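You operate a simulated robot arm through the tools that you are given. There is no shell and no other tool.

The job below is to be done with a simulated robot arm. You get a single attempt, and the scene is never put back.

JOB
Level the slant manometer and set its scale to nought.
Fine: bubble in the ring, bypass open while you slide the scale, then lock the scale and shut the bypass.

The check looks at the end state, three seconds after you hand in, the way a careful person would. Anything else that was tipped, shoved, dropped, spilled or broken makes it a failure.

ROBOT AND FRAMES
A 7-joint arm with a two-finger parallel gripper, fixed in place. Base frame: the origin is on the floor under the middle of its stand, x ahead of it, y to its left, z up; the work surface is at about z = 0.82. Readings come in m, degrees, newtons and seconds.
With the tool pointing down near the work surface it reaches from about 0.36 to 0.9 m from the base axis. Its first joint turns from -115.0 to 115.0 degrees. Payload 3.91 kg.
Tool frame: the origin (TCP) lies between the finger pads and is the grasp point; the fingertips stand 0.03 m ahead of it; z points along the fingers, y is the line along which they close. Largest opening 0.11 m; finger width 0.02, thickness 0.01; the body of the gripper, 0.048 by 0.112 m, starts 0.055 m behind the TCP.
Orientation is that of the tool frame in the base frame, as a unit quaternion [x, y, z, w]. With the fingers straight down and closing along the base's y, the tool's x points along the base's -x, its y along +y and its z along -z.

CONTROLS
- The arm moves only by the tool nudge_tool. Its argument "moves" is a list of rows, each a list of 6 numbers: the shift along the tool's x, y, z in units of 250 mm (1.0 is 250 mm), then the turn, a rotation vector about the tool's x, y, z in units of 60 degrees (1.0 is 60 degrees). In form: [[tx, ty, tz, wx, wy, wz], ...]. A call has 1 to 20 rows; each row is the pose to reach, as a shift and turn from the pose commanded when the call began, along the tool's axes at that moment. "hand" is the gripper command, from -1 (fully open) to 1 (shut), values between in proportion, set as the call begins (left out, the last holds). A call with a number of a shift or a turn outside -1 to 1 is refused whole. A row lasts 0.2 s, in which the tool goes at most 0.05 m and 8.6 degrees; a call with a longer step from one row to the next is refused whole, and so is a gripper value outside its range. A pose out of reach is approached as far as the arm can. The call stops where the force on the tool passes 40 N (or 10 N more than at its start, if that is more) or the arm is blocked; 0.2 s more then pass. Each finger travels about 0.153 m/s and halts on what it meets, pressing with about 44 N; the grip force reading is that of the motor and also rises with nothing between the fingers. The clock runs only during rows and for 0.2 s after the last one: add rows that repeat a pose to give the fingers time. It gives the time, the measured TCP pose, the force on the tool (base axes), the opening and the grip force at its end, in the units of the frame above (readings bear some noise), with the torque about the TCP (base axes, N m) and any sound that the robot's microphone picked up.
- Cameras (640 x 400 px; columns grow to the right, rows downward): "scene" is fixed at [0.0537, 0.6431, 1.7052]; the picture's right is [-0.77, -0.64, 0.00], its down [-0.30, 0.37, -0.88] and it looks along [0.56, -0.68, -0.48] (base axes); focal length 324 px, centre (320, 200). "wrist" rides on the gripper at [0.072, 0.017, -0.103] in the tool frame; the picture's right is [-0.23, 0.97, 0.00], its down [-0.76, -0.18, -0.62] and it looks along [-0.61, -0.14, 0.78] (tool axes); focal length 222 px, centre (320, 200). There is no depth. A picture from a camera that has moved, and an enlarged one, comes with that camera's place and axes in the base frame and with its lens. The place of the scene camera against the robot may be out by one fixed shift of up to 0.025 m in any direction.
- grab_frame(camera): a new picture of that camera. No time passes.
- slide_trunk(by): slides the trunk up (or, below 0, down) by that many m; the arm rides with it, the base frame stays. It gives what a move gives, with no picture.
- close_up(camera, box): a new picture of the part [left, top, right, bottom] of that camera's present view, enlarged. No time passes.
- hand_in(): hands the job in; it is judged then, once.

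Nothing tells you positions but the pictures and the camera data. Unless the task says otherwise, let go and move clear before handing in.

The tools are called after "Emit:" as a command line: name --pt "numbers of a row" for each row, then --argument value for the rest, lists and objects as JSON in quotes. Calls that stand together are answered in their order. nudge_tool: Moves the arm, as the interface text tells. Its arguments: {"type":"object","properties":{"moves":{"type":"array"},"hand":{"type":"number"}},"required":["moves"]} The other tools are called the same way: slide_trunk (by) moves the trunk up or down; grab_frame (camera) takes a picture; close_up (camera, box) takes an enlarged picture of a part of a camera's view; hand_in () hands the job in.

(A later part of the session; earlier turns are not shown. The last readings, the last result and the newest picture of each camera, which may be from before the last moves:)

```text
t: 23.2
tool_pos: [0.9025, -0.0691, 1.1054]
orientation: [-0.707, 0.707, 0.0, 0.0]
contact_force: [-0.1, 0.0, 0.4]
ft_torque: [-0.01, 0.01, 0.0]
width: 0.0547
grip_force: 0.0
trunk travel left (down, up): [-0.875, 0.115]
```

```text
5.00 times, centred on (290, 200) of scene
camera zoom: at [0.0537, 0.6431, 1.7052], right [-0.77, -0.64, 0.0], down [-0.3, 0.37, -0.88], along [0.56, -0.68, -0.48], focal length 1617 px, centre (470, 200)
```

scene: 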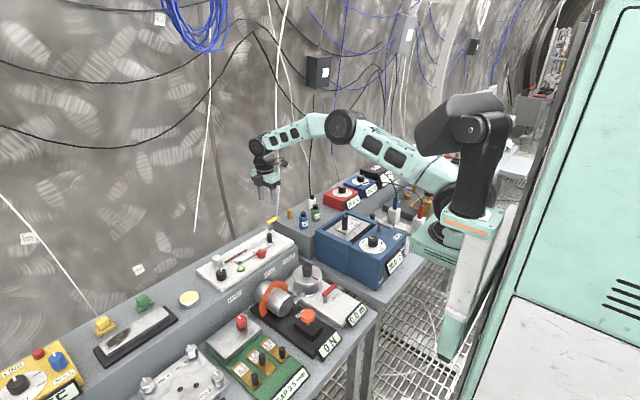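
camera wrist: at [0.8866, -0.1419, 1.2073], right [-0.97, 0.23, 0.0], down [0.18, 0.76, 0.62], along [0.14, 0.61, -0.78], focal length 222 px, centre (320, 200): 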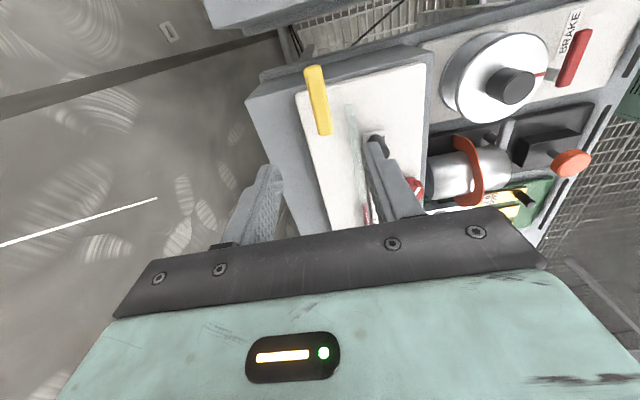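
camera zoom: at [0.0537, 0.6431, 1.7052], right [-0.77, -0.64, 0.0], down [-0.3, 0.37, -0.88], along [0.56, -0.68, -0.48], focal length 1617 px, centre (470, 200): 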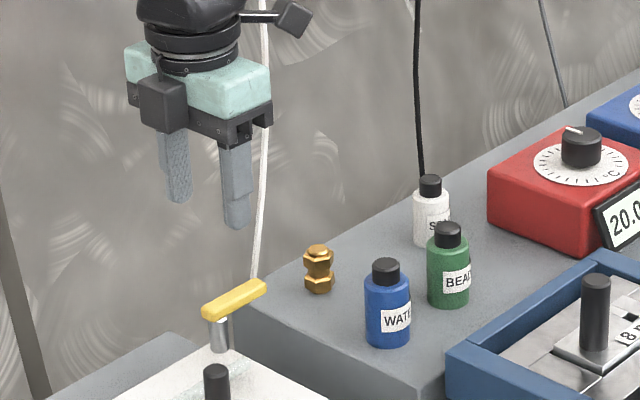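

Handle centreline x≈0.902, pivot y≈−0.066, top z≈0.985, ≈12.5 mm wide. I descend over the pivot with fingers astride the handle (tips to ≈0.967) and stop before closing.

Emit:
nudge_tool --pt "-0.012 0 0.1 0 0 0" --pt "-0.012 0 0.2 0 0 0" --pt "-0.012 0 0.3 0 0 0" --pt "-0.012 0 0.38 0 0 0" --pt "-0.012 0 0.43 0 0 0" --pt "-0.012 0 0.43 0 0 0"

Emit:
grab_frame --camera "wrist"

Emit:
close_up --camera "scene" --box '[240, 180, 320, 250]'

```text
t: 24.6
tool_pos: [0.9027, -0.0662, 0.9968]
orientation: [-0.707, 0.707, 0.001, 0.0]
contact_force: [-0.1, -0.1, -0.8]
ft_torque: [0.01, 0.02, -0.02]
width: 0.0549
grip_force: 0.0
trunk travel left (down, up): [-0.875, 0.115]
```

```text
taken
camera wrist: at [0.8867, -0.1385, 1.0992], right [-0.97, 0.23, 0.0], down [0.18, 0.76, 0.62], along [0.14, 0.61, -0.78], focal length 222 px, centre (320, 200)
```

wrist: 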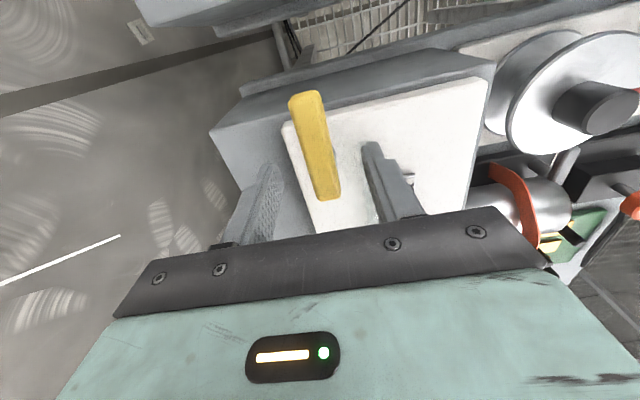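

```text
5.71 times, centred on (280, 215) of scene
camera zoom: at [0.0537, 0.6431, 1.7052], right [-0.77, -0.64, 0.0], down [-0.3, 0.37, -0.88], along [0.56, -0.68, -0.48], focal length 1848 px, centre (549, 114)
```

zoom: 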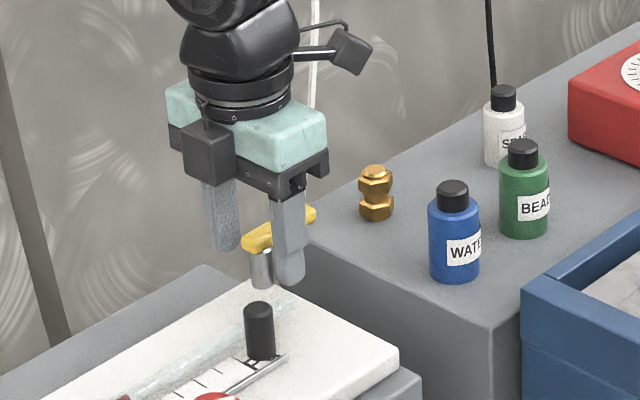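

The handle is between the fingers. I close on it and read the force.

Emit:
nudge_tool --pt "0 0 0 0 0 0" --pt "0 0 0 0 0 0" --hand 0.95

Emit:
close_up --camera "wrist" --box '[240, 70, 432, 220]'

```text
t: 25.2
tool_pos: [0.8986, -0.0657, 0.9966]
orientation: [0.707, -0.707, -0.002, 0.001]
contact_force: [-28.8, -0.9, 1.7]
ft_torque: [-0.32, -0.12, 0.03]
width: 0.0158
grip_force: 45.2
trunk travel left (down, up): [-0.875, 0.115]
```

```text
2.67 times, centred on (336, 145) of wrist
camera zoom: at [0.8839, -0.1384, 1.0992], right [-0.97, 0.23, 0.01], down [0.18, 0.76, 0.62], along [0.14, 0.61, -0.78], focal length 592 px, centre (277, 347)
```

zoom: 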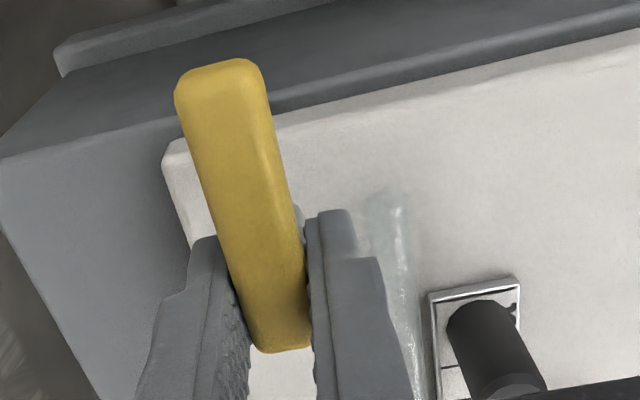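

The handle centre is about 4 mm nearer than estimated (−29 N in x), so I relieve that first by moving −x 4 mm.

Emit:
nudge_tool --pt "0 0.01 0 0 0 0" --pt "0 0.018 0 0 0 0" --pt "0 0.018 0 0 0 0"

```text
t: 26.0
tool_pos: [0.9003, -0.0662, 0.9961]
orientation: [-0.707, 0.707, -0.001, 0.0]
contact_force: [-4.5, 2.3, -11.7]
ft_torque: [-1.1, 0.01, 0.02]
width: 0.0155
grip_force: 45.3
trunk travel left (down, up): [-0.875, 0.115]
```

Side force is relieved. Now a small test turn of +6° (clockwise from above, tip toward −x), reading force and torque.

Emit:
nudge_tool --pt "0 0 0 0 0 0.05" --pt "0 0 0 0 0 0.1" --pt "0 0 0 0 0 0.1"

Emit:
close_up --camera "wrist" --box '[240, 70, 432, 220]'

Emit:
close_up --camera "scene" --box '[200, 200, 300, 270]'

```text
t: 26.8
tool_pos: [0.9009, -0.0656, 0.9967]
orientation: [-0.668, 0.744, 0.0, -0.001]
contact_force: [2.6, 3.2, -14.5]
ft_torque: [-0.36, -0.14, -0.03]
width: 0.0159
grip_force: 44.8
trunk travel left (down, up): [-0.875, 0.115]
```

```text
2.67 times, centred on (336, 145) of wrist
camera zoom: at [0.8756, -0.1363, 1.0991], right [-0.94, 0.33, 0.0], down [0.26, 0.74, 0.62], along [0.21, 0.59, -0.78], focal length 592 px, centre (277, 347)
```

zoom: 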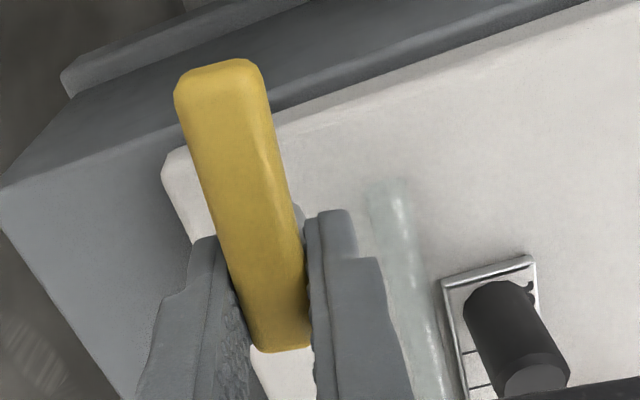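

```text
5.71 times, centred on (250, 235) of scene
camera zoom: at [0.0537, 0.6431, 1.7052], right [-0.77, -0.64, 0.0], down [-0.3, 0.37, -0.88], along [0.56, -0.68, -0.48], focal length 1848 px, centre (720, 0)
```

zoom: 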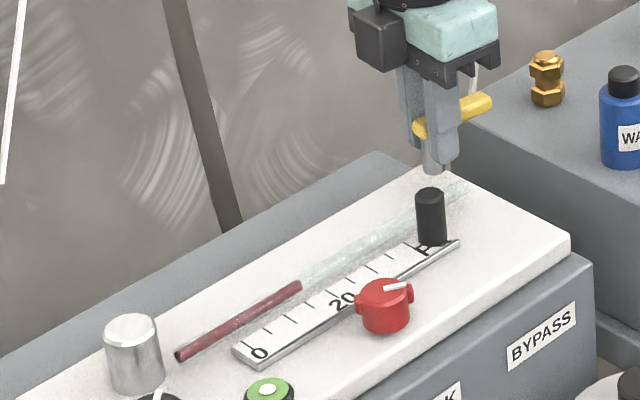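

The handle followed freely toward −x with no noticeable torque. I continue turning in that direction in stages while watching torque and the liquid.

Emit:
nudge_tool --pt "0 0 0 0 0 0.12" --pt "0 0 0 0 0 0.24" --pt "0 0 0 0 0 0.36" --pt "0 0 0 0 0 0.48" --pt "0 0 0 0 0 0.48"

Emit:
close_up --camera "wrist" --box '[240, 70, 432, 220]'

Emit:
close_up --camera "scene" --box '[200, 200, 300, 270]'

```text
t: 28.0
tool_pos: [0.8997, -0.0644, 0.9963]
orientation: [-0.462, 0.887, 0.0, 0.0]
contact_force: [2.4, 4.7, -9.6]
ft_torque: [0.59, -0.4, 0.01]
width: 0.0158
grip_force: 44.7
trunk travel left (down, up): [-0.875, 0.115]
```

```text
2.67 times, centred on (336, 145) of wrist
camera zoom: at [0.8447, -0.1157, 1.0992], right [-0.67, 0.74, 0.0], down [0.58, 0.52, 0.62], along [0.46, 0.42, -0.78], focal length 592 px, centre (277, 347)
```

zoom: 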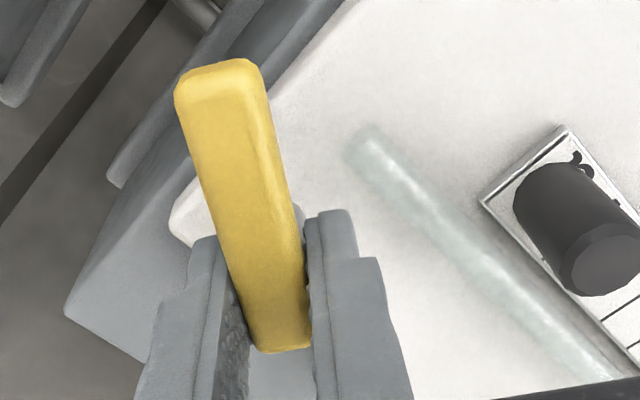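

```text
5.71 times, centred on (250, 235) of scene
camera zoom: at [0.0537, 0.6431, 1.7052], right [-0.77, -0.64, 0.0], down [-0.3, 0.37, -0.88], along [0.56, -0.68, -0.48], focal length 1848 px, centre (720, 0)
```

zoom: 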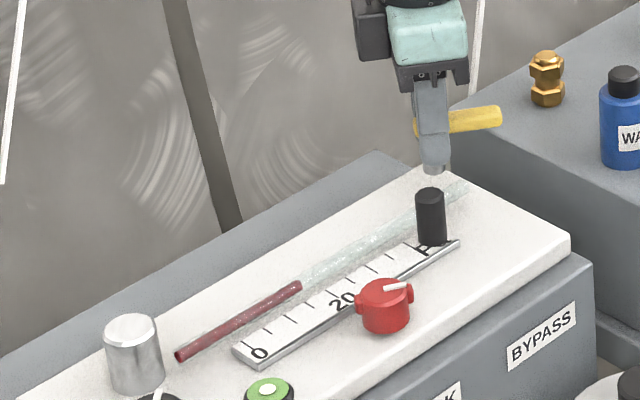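

35° turned, no resistance; the liquid column hasn't moved yet. Continue.

Emit:
nudge_tool --pt "0 0 0 0 0 0.12" --pt "0 0 0 0 0 0.24" --pt "0 0 0 0 0 0.36" --pt "0 0 0 0 0 0.48" --pt "0 0 0 0 0 0.48"

Emit:
close_up --camera "wrist" --box '[240, 70, 432, 220]'

Emit:
close_up --camera "scene" --box '[200, 200, 300, 270]'

```text
t: 29.2
tool_pos: [0.8999, -0.0666, 0.9975]
orientation: [-0.227, 0.974, 0.0, 0.0]
contact_force: [5.7, 6.2, -10.3]
ft_torque: [0.38, -0.69, -0.02]
width: 0.0159
grip_force: 44.9
trunk travel left (down, up): [-0.875, 0.115]
```

```text
2.67 times, centred on (336, 145) of wrist
camera zoom: at [0.8275, -0.0828, 1.0992], right [-0.23, 0.97, 0.0], down [0.76, 0.18, 0.62], along [0.61, 0.14, -0.78], focal length 592 px, centre (277, 347)
```

zoom: 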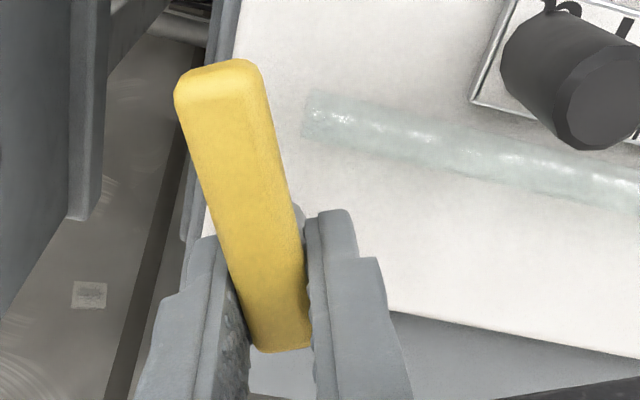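

```text
5.71 times, centred on (250, 235) of scene
camera zoom: at [0.0537, 0.6431, 1.7052], right [-0.77, -0.64, 0.0], down [-0.3, 0.37, -0.88], along [0.56, -0.68, -0.48], focal length 1848 px, centre (720, 0)
```

zoom: 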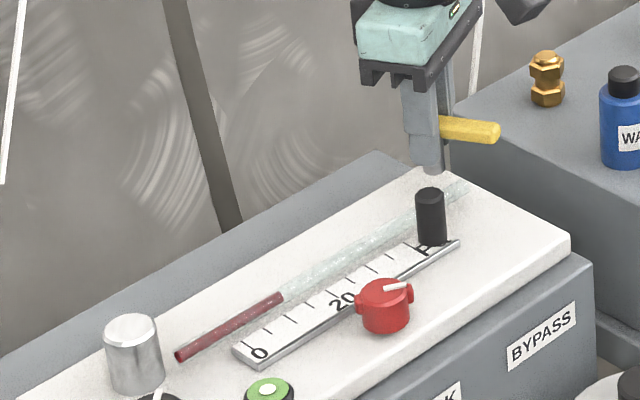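

The column has started to fall, so this is the opening direction. I'll turn the last ~26° to bring the handle to 90°.

Emit:
nudge_tool --pt "0 0 0 0 0 0.11" --pt "0 0 0 0 0 0.22" --pt "0 0 0 0 0 0.33" --pt "0 0 0 0 0 0.43" --pt "0 0 0 0 0 0.43"

Emit:
close_up --camera "wrist" --box '[240, 70, 432, 220]'

Emit:
close_up --camera "scene" --box '[200, 200, 300, 270]'

```text
t: 30.4
tool_pos: [0.9013, -0.0657, 0.9968]
orientation: [-0.004, 1.0, -0.001, 0.0]
contact_force: [6.6, 9.0, -11.3]
ft_torque: [0.08, -1.23, 0.0]
width: 0.016
grip_force: 45.0
trunk travel left (down, up): [-0.875, 0.115]
```

```text
2.67 times, centred on (336, 145) of wrist
camera zoom: at [0.8273, -0.0495, 1.0992], right [0.22, 0.98, 0.0], down [0.76, -0.17, 0.62], along [0.61, -0.14, -0.78], focal length 592 px, centre (277, 347)
```

zoom: 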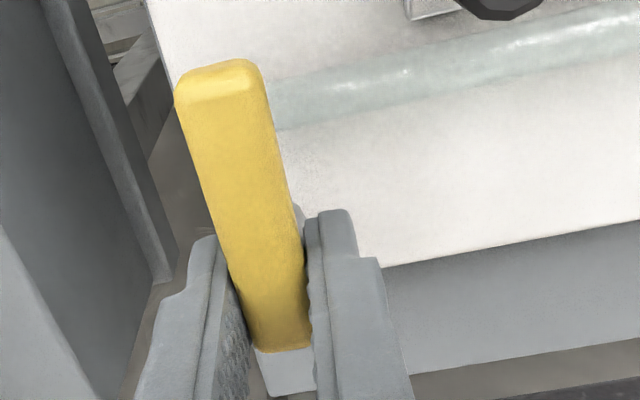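

```text
5.71 times, centred on (250, 235) of scene
camera zoom: at [0.0537, 0.6431, 1.7052], right [-0.77, -0.64, 0.0], down [-0.3, 0.37, -0.88], along [0.56, -0.68, -0.48], focal length 1848 px, centre (720, 0)
```

zoom: 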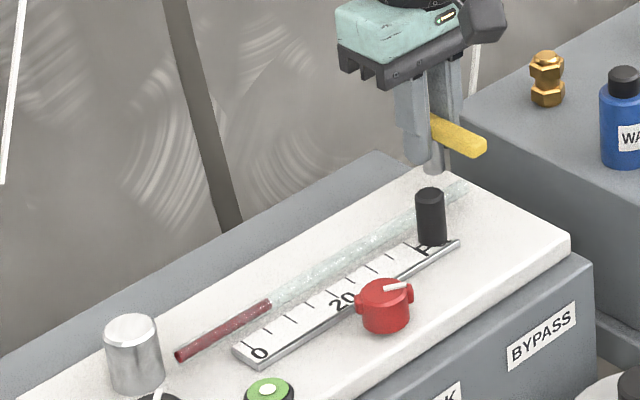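

The handle is now at 90° (pointing −x), still no stop torque, and the column keeps falling. I release and rise, then watch the column settle.

Emit:
nudge_tool --pt "0 0 0 0 0 0" --pt "0 0 0 0 0 0" --hand 0.2

Emit:
nudge_tool --pt "0 0 -0.1 0 0 0" --pt "0 0 -0.2 0 0 0" --pt "0 0 -0.3 0 0 0" --pt "0 0 -0.4 0 0 0" --pt "0 0 -0.45 0 0 0" --pt "0 0 -0.45 0 0 0"

Emit:
grab_frame --camera "wrist"

Emit:
close_up --camera "scene" --box '[200, 210, 290, 280]'

```text
t: 31.0
tool_pos: [0.8988, -0.0681, 0.9972]
orientation: [-0.004, 1.0, -0.001, 0.0]
contact_force: [-0.7, -0.8, -0.6]
ft_torque: [0.01, -0.02, 0.03]
width: 0.0439
grip_force: 0.0
trunk travel left (down, up): [-0.875, 0.115]
```

```text
t: 32.4
tool_pos: [0.8985, -0.0662, 1.1092]
orientation: [-0.005, 1.0, 0.0, 0.001]
contact_force: [-0.3, 0.9, 0.5]
ft_torque: [-0.02, -0.01, 0.02]
width: 0.044
grip_force: 0.1
trunk travel left (down, up): [-0.875, 0.115]
```

```text
taken
camera wrist: at [0.826, -0.0503, 1.2125], right [0.22, 0.98, 0.0], down [0.76, -0.17, 0.62], along [0.61, -0.14, -0.78], focal length 222 px, centre (320, 200)
```

wrist: 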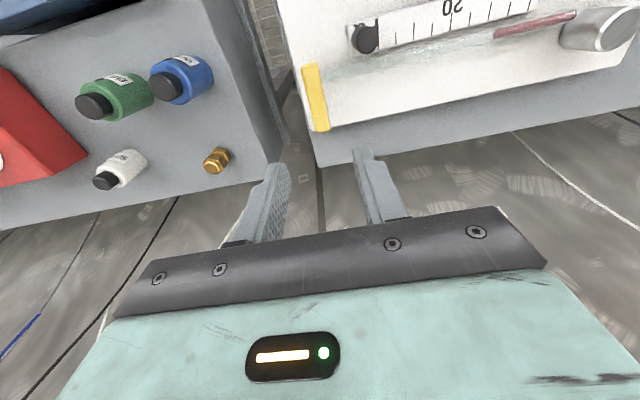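

```text
5.71 times, centred on (245, 245) of scene
camera zoom: at [0.0537, 0.6431, 1.7052], right [-0.77, -0.64, 0.0], down [-0.3, 0.37, -0.88], along [0.56, -0.68, -0.48], focal length 1848 px, centre (749, -57)
```

zoom: 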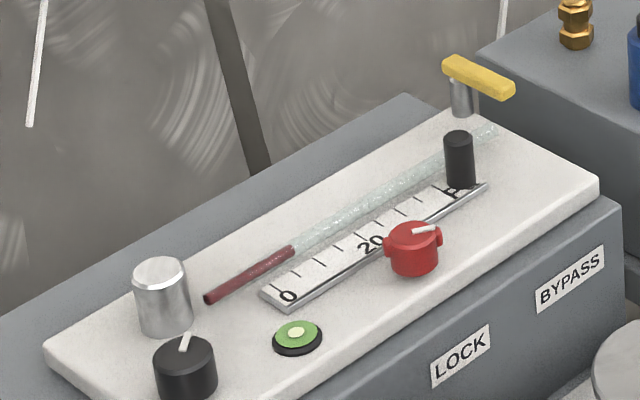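

The bypass is open (handle across, column dropping). Now I'll move the camera above the tube and scale to read where the meniscus has settled relative to the 0 mark.

Emit:
nudge_tool --pt "0.03 0.15 0 0 0 0.0087" --pt "0.06 0.3 0 0 0 0.0087" --pt "0.066 0.45 0 0 0 0.0087" --pt "0.066 0.6 0 0 0 0.0087" --pt "0.066 0.66 0 0 0 0.0087" --pt "0.066 0.66 0 0 0 0.0087"

Emit:
grab_frame --camera "wrist"

Emit:
close_up --camera "wrist" --box '[240, 40, 400, 140]'

```text
t: 33.8
tool_pos: [0.8796, 0.1001, 1.1101]
orientation: [0.0, 1.0, 0.0, -0.001]
contact_force: [0.7, 1.1, 0.5]
ft_torque: [0.0, 0.01, -0.03]
width: 0.0443
grip_force: 0.2
trunk travel left (down, up): [-0.875, 0.115]
```

```text
taken
camera wrist: at [0.8084, 0.1157, 1.2116], right [0.23, 0.97, 0.0], down [0.76, -0.18, 0.62], along [0.61, -0.14, -0.78], focal length 222 px, centre (320, 200)
```

wrist: 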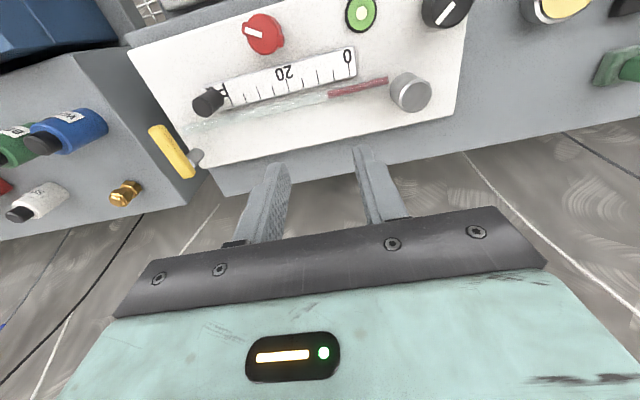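

```text
4.00 times, centred on (320, 90) of wrist
camera zoom: at [0.8084, 0.1157, 1.2116], right [0.23, 0.97, 0.0], down [0.76, -0.18, 0.62], along [0.61, -0.14, -0.78], focal length 888 px, centre (320, 640)
```

zoom: 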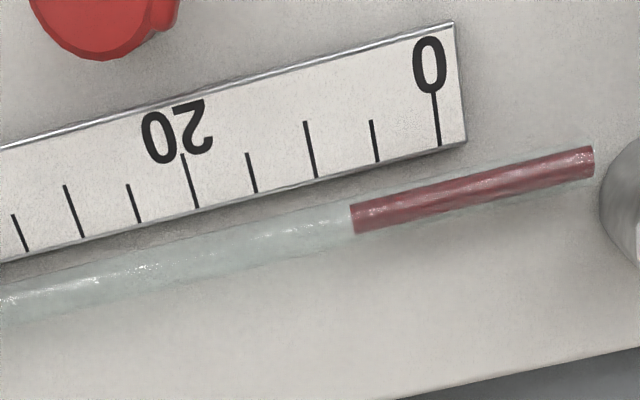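

The meniscus is at y≈0.110 while the 0 mark is at y≈0.136, so about 26 mm apart. I'll wait a few seconds to see whether the column has settled.

Emit:
nudge_tool --pt "0 0 0 0 0 0" --pt "0 0 0 0 0 0" --pt "0 0 0 0 0 0" --pt "0 0 0 0 0 0" --pt "0 0 0 0 0 0" --pt "0 0 0 0 0 0" --pt "0 0 0 0 0 0" --pt "0 0 0 0 0 0" --pt "0 0 0 0 0 0" --pt "0 0 0 0 0 0" --pt "0 0 0 0 0 0" --pt "0 0 0 0 0 0" --pt "0 0 0 0 0 0" --pt "0 0 0 0 0 0"

Emit:
close_up --camera "wrist" --box '[240, 40, 400, 140]'

Emit:
close_up --camera "wrist" --box '[140, 80, 240, 190]'

Emit:
close_up --camera "wrist" --box '[230, 0, 310, 60]'

```text
t: 36.8
tool_pos: [0.8808, 0.0987, 1.1087]
orientation: [0.0, 1.0, 0.0, 0.001]
contact_force: [0.0, -0.6, 0.2]
ft_torque: [-0.01, -0.01, 0.02]
width: 0.0441
grip_force: 0.1
trunk travel left (down, up): [-0.875, 0.115]
```

```text
4.00 times, centred on (320, 90) of wrist
camera zoom: at [0.8085, 0.1152, 1.2117], right [0.23, 0.97, 0.0], down [0.76, -0.18, 0.62], along [0.61, -0.14, -0.78], focal length 888 px, centre (320, 640)
```

zoom: 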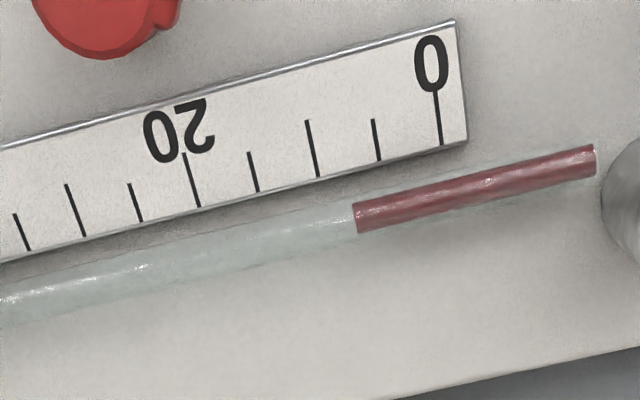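

```text
3.64 times, centred on (190, 135) of wrist
camera zoom: at [0.8085, 0.1152, 1.2117], right [0.23, 0.97, 0.0], down [0.76, -0.18, 0.62], along [0.61, -0.14, -0.78], focal length 808 px, centre (793, 436)
```

zoom: 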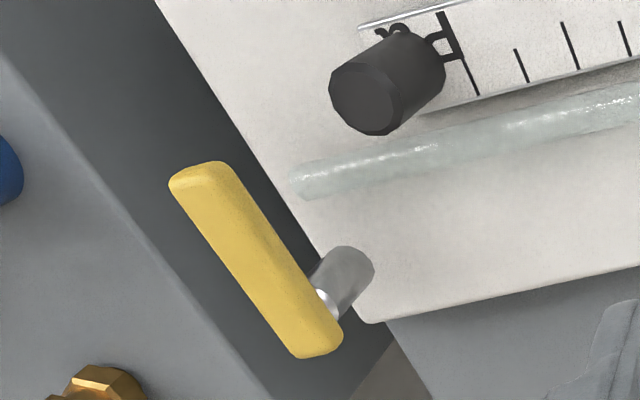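

```text
6.67 times, centred on (270, 30) of wrist
camera zoom: at [0.8085, 0.1152, 1.2117], right [0.23, 0.97, 0.0], down [0.76, -0.18, 0.62], along [0.61, -0.14, -0.78], focal length 1481 px, centre (653, 1333)
```

zoom: 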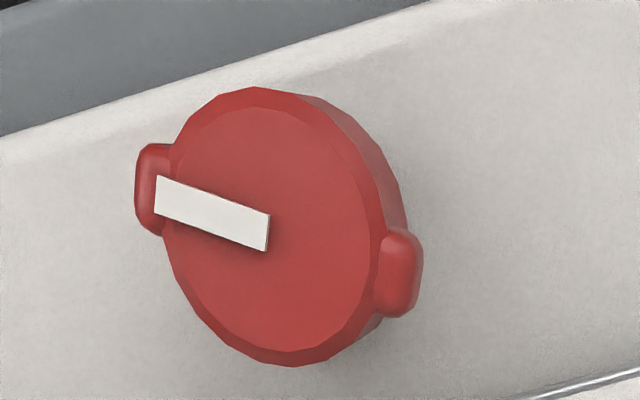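

The column has settled (y≈0.11). Next the LOCK knob: centre ≈(0.8056, 0.0635), top ≈0.967, wing axis ≈28.6° from y; I'll align the gripper with its wings and hover above it.

Emit:
nudge_tool --pt "0.07 -0.03 0.05 0 0 0.1" --pt "0.14 -0.06 0.1 0 0 0.2" --pt "0.21 -0.1 0.15 0 0 0.3" --pt "0.28 -0.13 0.2 0 0 0.4" --pt "0.298 -0.144 0.24 0 0 0.477" --pt "0.298 -0.144 0.24 0 0 0.477" --hand -0.05

Emit:
grab_frame --camera "wrist"

Emit:
close_up --camera "wrist" --box '[240, 90, 400, 190]'

```text
t: 38.2
tool_pos: [0.8071, 0.0609, 1.0494]
orientation: [0.247, 0.969, -0.001, 0.001]
contact_force: [-0.2, 0.1, 0.0]
ft_torque: [0.02, 0.05, -0.01]
width: 0.0579
grip_force: 0.0
trunk travel left (down, up): [-0.875, 0.115]
```

```text
taken
camera wrist: at [0.751, 0.1113, 1.152], right [0.67, 0.75, 0.0], down [0.58, -0.52, 0.62], along [0.46, -0.42, -0.78], focal length 222 px, centre (320, 200)
```

wrist: 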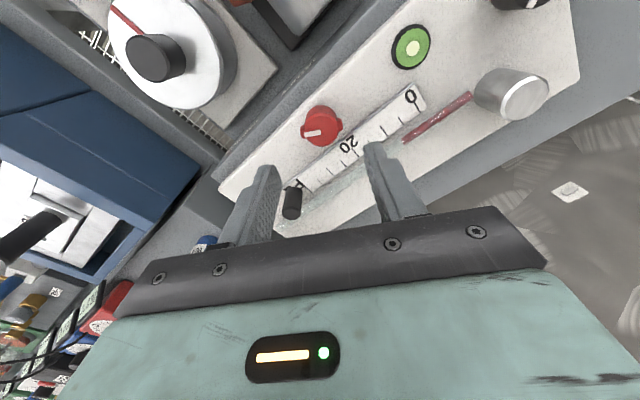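

```text
4.00 times, centred on (320, 140) of wrist
camera zoom: at [0.751, 0.1113, 1.152], right [0.67, 0.75, 0.0], down [0.58, -0.52, 0.62], along [0.46, -0.42, -0.78], focal length 888 px, centre (320, 440)
```

zoom: 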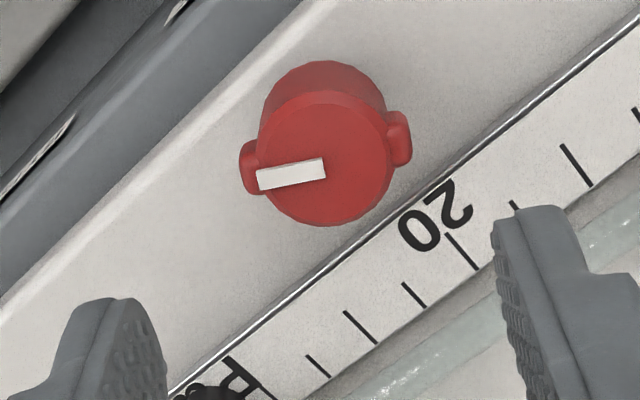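

Alignment with the wings is right and the centre is ≈(0.805, 0.064). I lower to TCP z≈0.982 (tips ≈0.952).

Emit:
nudge_tool --pt "0.007 0.0044 0.08 0 0 0" --pt "0.007 0.0044 0.16 0 0 0" --pt "0.007 0.0044 0.23 0 0 0" --pt "0.007 0.0044 0.27 0 0 0" --pt "0.007 0.0044 0.27 0 0 0"

Emit:
close_up --camera "wrist" --box '[220, 110, 420, 235]'

Emit:
close_up --camera "scene" --box '[210, 210, 300, 280]'

```text
t: 39.4
tool_pos: [0.8046, 0.0652, 0.9834]
orientation: [0.247, 0.969, 0.0, 0.0]
contact_force: [-0.2, 0.8, 0.6]
ft_torque: [-0.01, 0.02, 0.02]
width: 0.0576
grip_force: 0.2
trunk travel left (down, up): [-0.875, 0.115]
```

```text
3.20 times, centred on (320, 172) of wrist
camera zoom: at [0.7497, 0.1135, 1.0852], right [0.67, 0.75, 0.0], down [0.58, -0.52, 0.62], along [0.47, -0.41, -0.78], focal length 711 px, centre (320, 288)
```

zoom: 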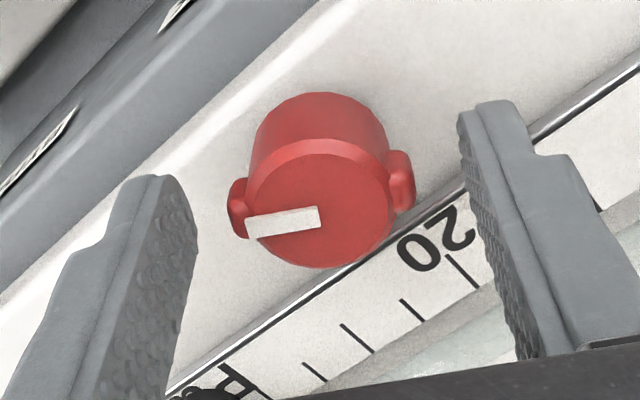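

```text
5.71 times, centred on (255, 245) of scene
camera zoom: at [0.0537, 0.6431, 1.7052], right [-0.77, -0.64, 0.0], down [-0.3, 0.37, -0.88], along [0.56, -0.68, -0.48], focal length 1848 px, centre (691, -57)
```

zoom: 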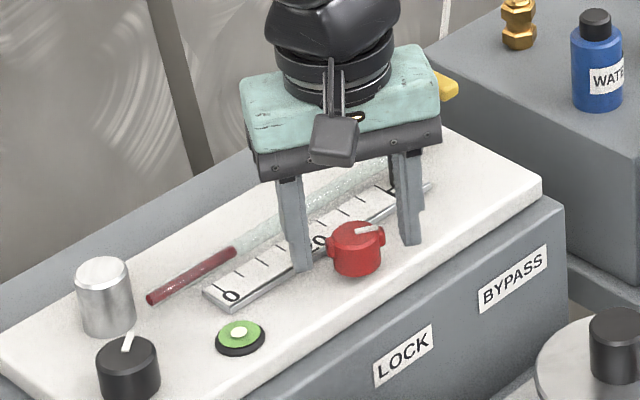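

Fingers straddle the wings well. I close and check the force.

Emit:
nudge_tool --pt "0 0 0 0 0 0" --pt "0 0 0 0 0 0" --hand 0.7

Emit:
close_up --camera "wrist" --box '[220, 110, 420, 235]'

```text
t: 40.0
tool_pos: [0.805, 0.064, 0.9831]
orientation: [0.247, 0.969, 0.0, 0.001]
contact_force: [1.5, 2.6, -1.4]
ft_torque: [-0.32, 0.11, 0.01]
width: 0.0294
grip_force: 45.5
trunk travel left (down, up): [-0.875, 0.115]
```

```text
3.20 times, centred on (320, 172) of wrist
camera zoom: at [0.7498, 0.1138, 1.0853], right [0.67, 0.75, 0.0], down [0.58, -0.52, 0.62], along [0.47, -0.41, -0.78], focal length 711 px, centre (320, 288)
```

zoom: 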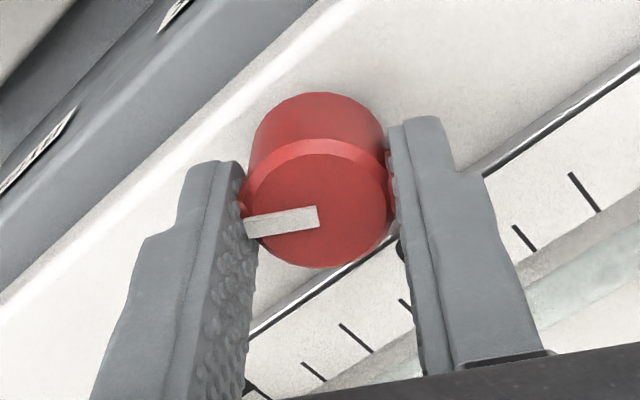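

Firmly gripped and centred (29.4 mm). I try a small −8° turn (counter-clockwise, the usual "loosen") and read torque.

Emit:
nudge_tool --pt "0 0 0 0 0 -0.07" --pt "0 0 0 0 0 -0.14" --pt "0 0 0 0 0 -0.14"

Emit:
close_up --camera "wrist" --box '[220, 110, 420, 235]'

```text
t: 40.8
tool_pos: [0.8063, 0.0656, 0.9827]
orientation: [0.174, 0.985, 0.0, 0.0]
contact_force: [0.6, 2.8, 3.4]
ft_torque: [-0.25, 0.42, 0.01]
width: 0.0294
grip_force: 45.0
trunk travel left (down, up): [-0.875, 0.115]
```

```text
3.20 times, centred on (320, 172) of wrist
camera zoom: at [0.7431, 0.1051, 1.0853], right [0.55, 0.84, 0.0], down [0.65, -0.43, 0.62], along [0.52, -0.34, -0.78], focal length 711 px, centre (320, 288)
```

zoom: 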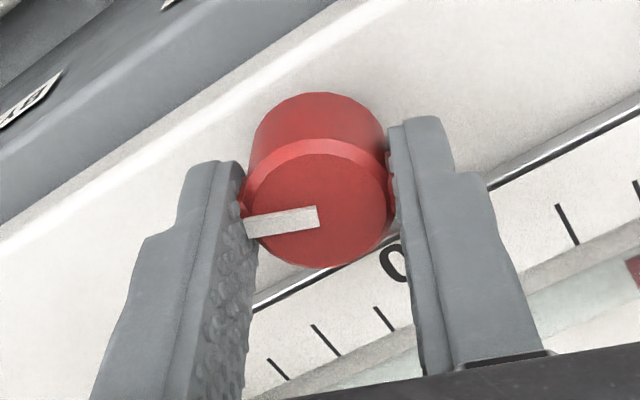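

It turns freely with the gripper. I continue another −20° and watch for a stop.

Emit:
nudge_tool --pt "0 0 0 0 0 -0.12" --pt "0 0 0 0 0 -0.24" --pt "0 0 0 0 0 -0.34" --pt "0 0 0 0 0 -0.34"

Emit:
close_up --camera "wrist" --box '[220, 110, 420, 235]'

```text
t: 41.8
tool_pos: [0.8048, 0.065, 0.9833]
orientation: [-0.002, 1.0, 0.0, 0.0]
contact_force: [-2.7, 4.3, 7.1]
ft_torque: [-0.23, 0.32, -0.01]
width: 0.0296
grip_force: 44.1
trunk travel left (down, up): [-0.875, 0.115]
```

```text
3.20 times, centred on (320, 172) of wrist
camera zoom: at [0.7327, 0.0808, 1.0853], right [0.22, 0.98, 0.0], down [0.76, -0.17, 0.62], along [0.61, -0.14, -0.78], focal length 711 px, centre (320, 288)
```

zoom: 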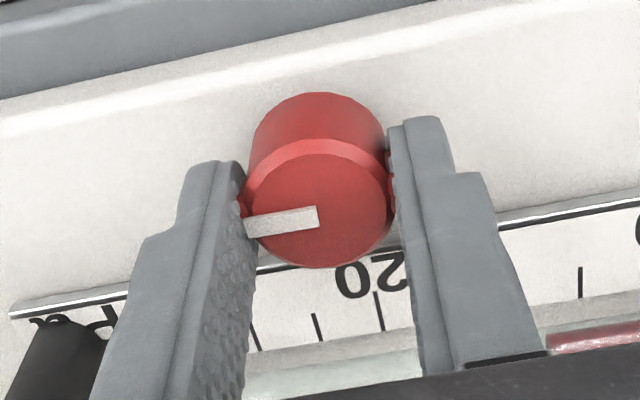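

Still free, pointer now along −y. I continue −30° more to find its end stop.

Emit:
nudge_tool --pt "0 0 0 0 0 -0.12" --pt "0 0 0 0 0 -0.24" --pt "0 0 0 0 0 -0.36" --pt "0 0 0 0 0 -0.48" --pt "0 0 0 0 0 -0.48"

Emit:
close_up --camera "wrist" --box '[220, 110, 420, 235]'

```text
t: 43.0
tool_pos: [0.8047, 0.0644, 0.9827]
orientation: [-0.252, 0.968, 0.0, 0.001]
contact_force: [-2.9, 3.1, 9.7]
ft_torque: [0.43, 0.19, 0.0]
width: 0.0297
grip_force: 45.4
trunk travel left (down, up): [-0.875, 0.115]
```

```text
3.20 times, centred on (320, 172) of wrist
camera zoom: at [0.7337, 0.0438, 1.0853], right [-0.28, 0.96, 0.0], down [0.75, 0.21, 0.62], along [0.6, 0.17, -0.78], focal length 711 px, centre (320, 288)
```

zoom: 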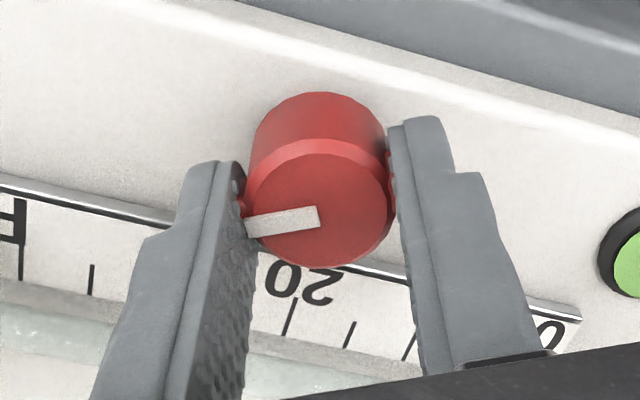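

Turned ≈58° total, still free. I continue 30° more.

Emit:
nudge_tool --pt "0 0 0 0 0 -0.12" --pt "0 0 0 0 0 -0.24" --pt "0 0 0 0 0 -0.36" --pt "0 0 0 0 0 -0.48" --pt "0 0 0 0 0 -0.48"

Emit:
close_up --camera "wrist" --box '[220, 110, 420, 235]'

```text
t: 44.2
tool_pos: [0.8051, 0.0646, 0.9832]
orientation: [-0.484, 0.875, 0.0, 0.0]
contact_force: [-1.7, 1.4, 11.9]
ft_torque: [0.55, 0.14, -0.01]
width: 0.0295
grip_force: 45.5
trunk travel left (down, up): [-0.875, 0.115]
```

```text
3.20 times, centred on (320, 172) of wrist
camera zoom: at [0.7524, 0.012, 1.0852], right [-0.7, 0.71, 0.0], down [0.55, 0.55, 0.62], along [0.44, 0.44, -0.78], focal length 711 px, centre (320, 288)
```

zoom: 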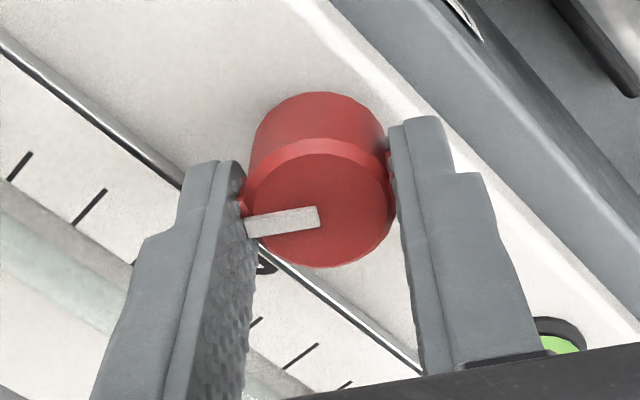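

86° turned with still no stop. I'll release here and test whether the scale slides; if not, the lock goes the other way.

Emit:
nudge_tool --pt "0 0 0 0 0 0" --pt "0 0 0 0 0 0" --hand 0.2

Emit:
nudge_tool --pt "0 0 -0.1 0 0 0" --pt "0 0 -0.2 0 0 0" --pt "0 0 -0.3 0 0 0.12" --pt "0 0 -0.4 0 0 0.24" --pt "0 0 -0.5 0 0 0.36" --pt "0 0 -0.5 0 0 0.5" --pt "0 0 -0.5 0 0 0.62" --pt "0 0 -0.5 0 0 0.75" --pt "0 0 -0.5 0 0 0.88" --pt "0 0 -0.5 0 0 0.965" --pt "0 0 -0.5 0 0 0.965"

Emit:
grab_frame --camera "wrist"

Emit:
close_up --camera "wrist" --box '[160, 60, 400, 210]'

```text
t: 44.8
tool_pos: [0.8057, 0.0642, 0.9813]
orientation: [-0.483, 0.875, 0.001, 0.001]
contact_force: [0.2, 0.4, -0.5]
ft_torque: [0.03, -0.02, 0.02]
width: 0.044
grip_force: 0.0
trunk travel left (down, up): [-0.875, 0.115]
```

```text
t: 47.2
tool_pos: [0.8053, 0.0654, 1.1079]
orientation: [0.002, 1.0, 0.0, 0.0]
contact_force: [0.0, 0.3, -0.4]
ft_torque: [0.02, 0.0, -0.01]
width: 0.0439
grip_force: 0.1
trunk travel left (down, up): [-0.875, 0.115]
```

```text
taken
camera wrist: at [0.7334, 0.0817, 1.21], right [0.23, 0.97, 0.0], down [0.76, -0.18, 0.62], along [0.61, -0.14, -0.78], focal length 222 px, centre (320, 200)
```

wrist: 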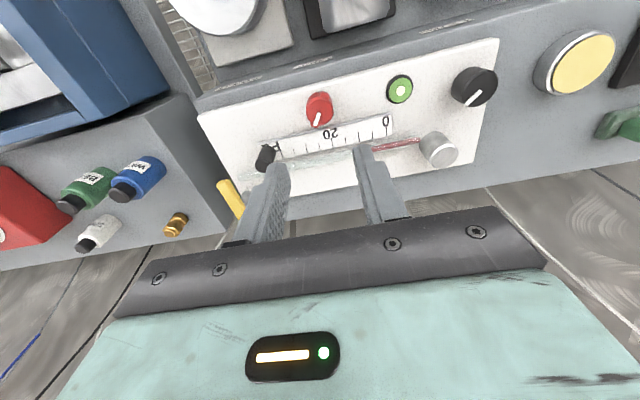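

```text
2.67 times, centred on (280, 135) of wrist
camera zoom: at [0.7334, 0.0817, 1.21], right [0.23, 0.97, 0.0], down [0.76, -0.18, 0.62], along [0.61, -0.14, -0.78], focal length 592 px, centre (427, 373)
```

zoom: 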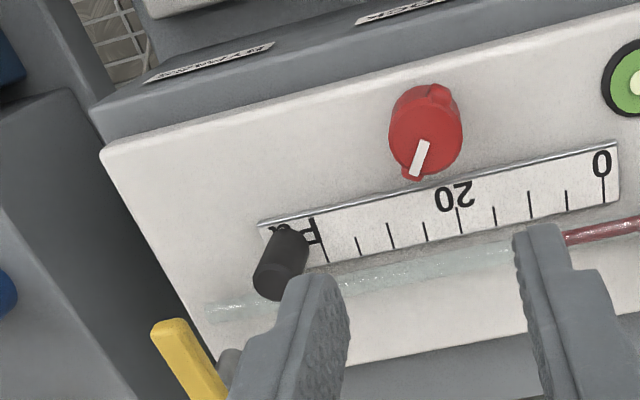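

The LOCK pointer now points about +x. The scale post is at ≈(0.846, −0.0145, top ≈0.983) and the tube is flat at z≈0.956, so I'll grip the post across x with tips above the tube; first rotate the tool −90° and go over it.

Emit:
nudge_tool --pt "-0.04 -0.07 0 0 0 -0.12" --pt "-0.08 -0.14 0 0 0 -0.24" --pt "-0.12 -0.21 0 0 0 -0.36" --pt "-0.163 -0.28 0 0 0 -0.48" --pt "-0.163 -0.32 0 0 0 -0.6" --pt "-0.163 -0.32 0 0 0 -0.72" --pt "-0.163 -0.32 0 0 0 -0.75" --pt "-0.163 -0.32 0 0 0 -0.75" --hand 0.0

Emit:
nudge_tool --pt "0 0 0 0 0 -0.12" --pt "0 0 0 0 0 -0.24" --pt "0 0 0 0 0 -0.36" --pt "0 0 0 0 0 -0.48" --pt "0 0 0 0 0 -0.6" --pt "0 0 0 0 0 -0.72" --pt "0 0 0 0 0 -0.754" --pt "0 0 0 0 0 -0.754"

Emit:
grab_frame --camera "wrist"

Emit:
close_up --camera "wrist" --box '[240, 60, 400, 160]'

```text
t: 49.0
tool_pos: [0.8461, -0.0157, 1.1074]
orientation: [-0.382, 0.924, 0.0, 0.001]
contact_force: [-0.2, -0.2, 0.8]
ft_torque: [0.01, -0.02, 0.01]
width: 0.0549
grip_force: 0.0
trunk travel left (down, up): [-0.875, 0.115]
```

```text
t: 50.8
tool_pos: [0.8447, -0.0149, 1.1072]
orientation: [0.708, -0.706, 0.0, -0.001]
contact_force: [0.0, 0.3, -0.8]
ft_torque: [0.01, -0.05, 0.0]
width: 0.0549
grip_force: 0.0
trunk travel left (down, up): [-0.875, 0.115]
```

```text
taken
camera wrist: at [0.8296, -0.0883, 1.2097], right [-0.97, 0.22, 0.0], down [0.18, 0.76, 0.62], along [0.14, 0.61, -0.78], focal length 222 px, centre (320, 200)
```

wrist: 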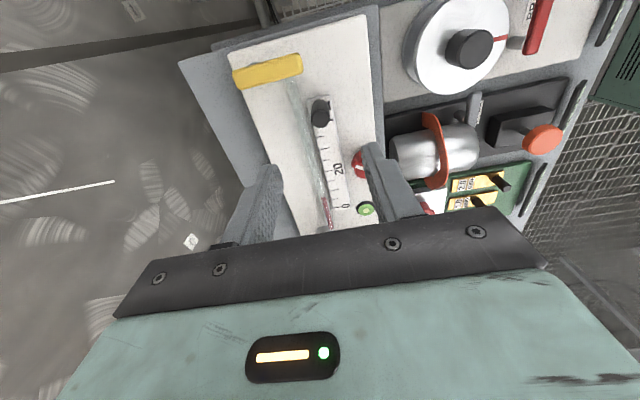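

```text
4.00 times, centred on (320, 110) of wrist
camera zoom: at [0.8296, -0.0883, 1.2097], right [-0.97, 0.22, 0.0], down [0.18, 0.76, 0.62], along [0.14, 0.61, -0.78], focal length 888 px, centre (320, 560)
```

zoom: 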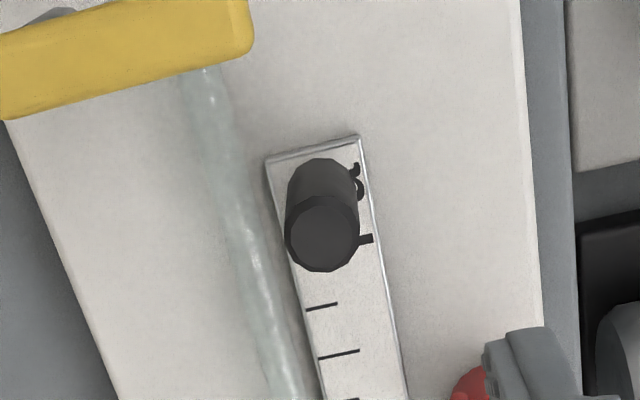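

The post is at ≈(0.847, −0.013). I descend to TCP z≈0.998 (tips ≈0.968, above the tube) with the fingers either side of it in x.

Emit:
nudge_tool --pt "-0.012 0 0.1 0 0 0" --pt "-0.012 0 0.2 0 0 0" --pt "-0.012 0 0.3 0 0 0" --pt "-0.012 0 0.38 0 0 0" --pt "-0.012 0 0.435 0 0 0" --pt "-0.012 0 0.435 0 0 0"

Emit:
grab_frame --camera "wrist"

Emit:
close_up --camera "scene" --box '[215, 200, 305, 270]'

```text
t: 52.2
tool_pos: [0.8471, -0.0121, 0.9991]
orientation: [0.709, -0.705, 0.0, 0.0]
contact_force: [-0.1, 0.7, -0.9]
ft_torque: [-0.01, 0.01, -0.03]
width: 0.0548
grip_force: 0.1
trunk travel left (down, up): [-0.875, 0.115]
```

```text
taken
camera wrist: at [0.8304, -0.0855, 1.1003], right [-0.97, 0.22, 0.0], down [0.18, 0.76, 0.62], along [0.14, 0.61, -0.78], focal length 222 px, centre (320, 200)
```

wrist: 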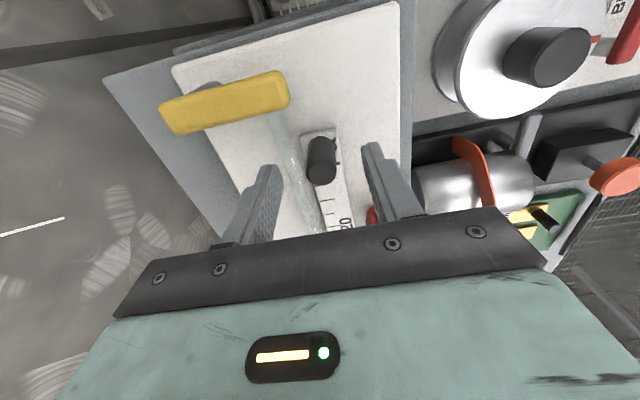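

```text
5.71 times, centred on (260, 235) of scene
camera zoom: at [0.0537, 0.6431, 1.7052], right [-0.77, -0.64, 0.0], down [-0.3, 0.37, -0.88], along [0.56, -0.68, -0.48], focal length 1848 px, centre (663, 0)
```

zoom: 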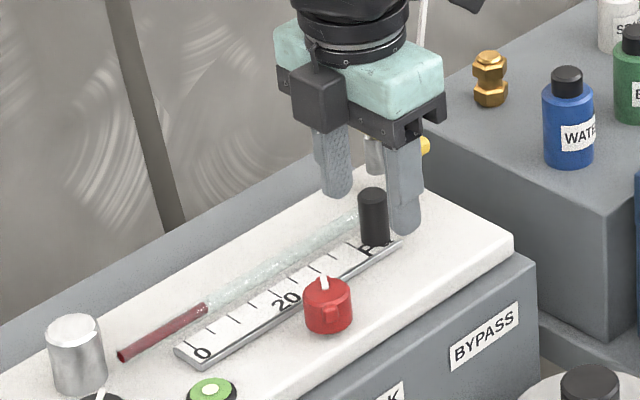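

The post is between the fingers. I close on it.

Emit:
nudge_tool --pt "0 0 0 0 0 0" --pt "0 0 0 0 0 0" --hand 0.9

Emit:
close_up --camera "wrist" --box '[220, 90, 420, 240]'

```text
t: 52.8
tool_pos: [0.8464, -0.0122, 0.997]
orientation: [0.708, -0.706, -0.001, 0.0]
contact_force: [-6.8, 0.3, 0.5]
ft_torque: [-0.15, -0.19, -0.02]
width: 0.0188
grip_force: 45.0
trunk travel left (down, up): [-0.875, 0.115]
```

```text
2.67 times, centred on (320, 165) of wrist
camera zoom: at [0.8296, -0.0854, 1.1005], right [-0.97, 0.22, 0.0], down [0.18, 0.76, 0.62], along [0.14, 0.61, -0.78], focal length 592 px, centre (320, 293)
```

zoom: 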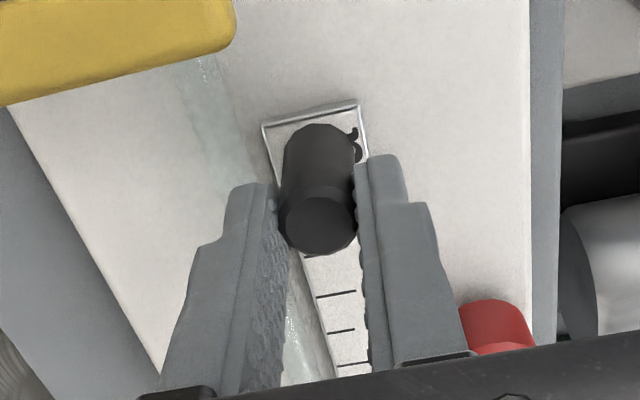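

Gripped (18.8 mm). I try a gentle 4 mm slide toward −y and watch the force.

Emit:
nudge_tool --pt "0.004 0.004 0 0 0 0" --pt "0.008 0.004 0 0 0 0" --pt "0.012 0.004 0 0 0 0" --pt "0.016 0.004 0 0 0 0" --pt "0.016 0.004 0 0 0 0"

Emit:
close_up --camera "scene" --box '[215, 200, 305, 270]'

```text
t: 54.0
tool_pos: [0.8455, -0.0164, 0.9987]
orientation: [0.708, -0.706, 0.0, 0.0]
contact_force: [6.0, -0.1, -6.9]
ft_torque: [0.24, 0.2, -0.03]
width: 0.0188
grip_force: 44.2
trunk travel left (down, up): [-0.875, 0.115]
```

```text
5.71 times, centred on (260, 235) of scene
camera zoom: at [0.0537, 0.6431, 1.7052], right [-0.77, -0.64, 0.0], down [-0.3, 0.37, -0.88], along [0.56, -0.68, -0.48], focal length 1848 px, centre (663, 0)
```

zoom: 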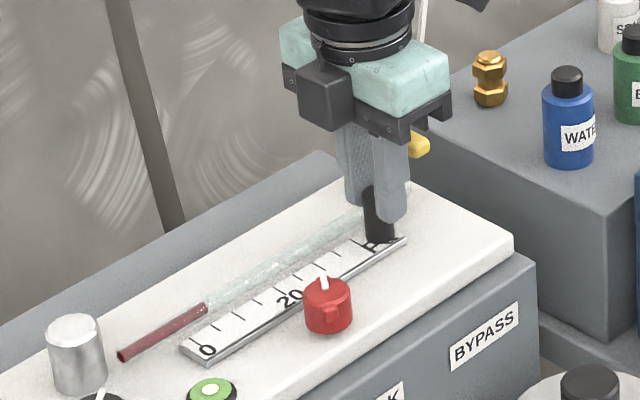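

The scale slides freely, so it is unlocked. I move another 18 mm toward −y, then measure.

Emit:
nudge_tool --pt "0.015 -0.002 0 0 0 0" --pt "0.03 -0.002 0 0 0 0" --pt "0.045 -0.002 0 0 0 0" --pt "0.06 -0.002 0 0 0 0" --pt "0.072 -0.002 0 0 0 0" --pt "0.072 -0.002 0 0 0 0"

Emit:
close_up --camera "scene" --box '[215, 230, 265, 265]'

Emit:
close_up --camera "wrist" --box '[220, 90, 420, 240]'

```text
t: 55.4
tool_pos: [0.845, -0.0346, 0.9978]
orientation: [0.708, -0.706, 0.0, 0.0]
contact_force: [2.0, 0.2, -9.9]
ft_torque: [0.24, -0.47, 0.08]
width: 0.0187
grip_force: 44.9
trunk travel left (down, up): [-0.875, 0.115]
```

```text
11.43 times, centred on (240, 248) of scene
camera zoom: at [0.0537, 0.6431, 1.7052], right [-0.77, -0.64, 0.0], down [-0.3, 0.37, -0.88], along [0.56, -0.68, -0.48], focal length 3697 px, centre (1234, -343)
```

zoom: 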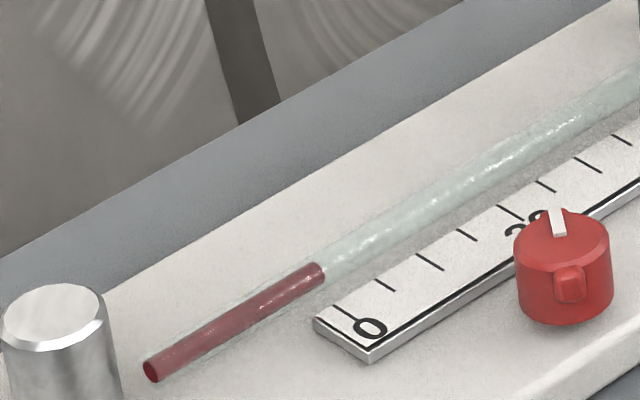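

```text
2.67 times, centred on (320, 165) of wrist
camera zoom: at [0.8295, -0.1075, 1.1005], right [-0.97, 0.22, 0.0], down [0.18, 0.76, 0.62], along [0.14, 0.61, -0.78], focal length 592 px, centre (320, 293)
```

zoom: 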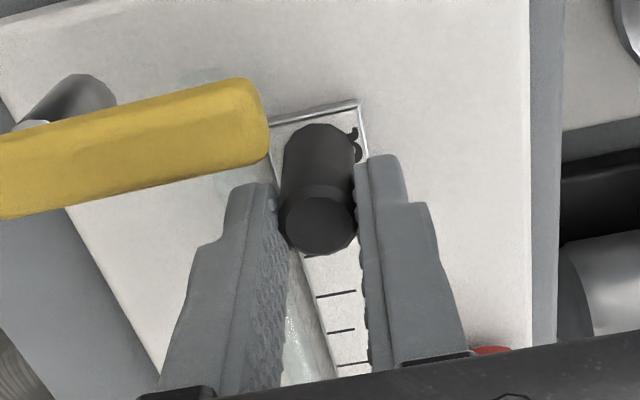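

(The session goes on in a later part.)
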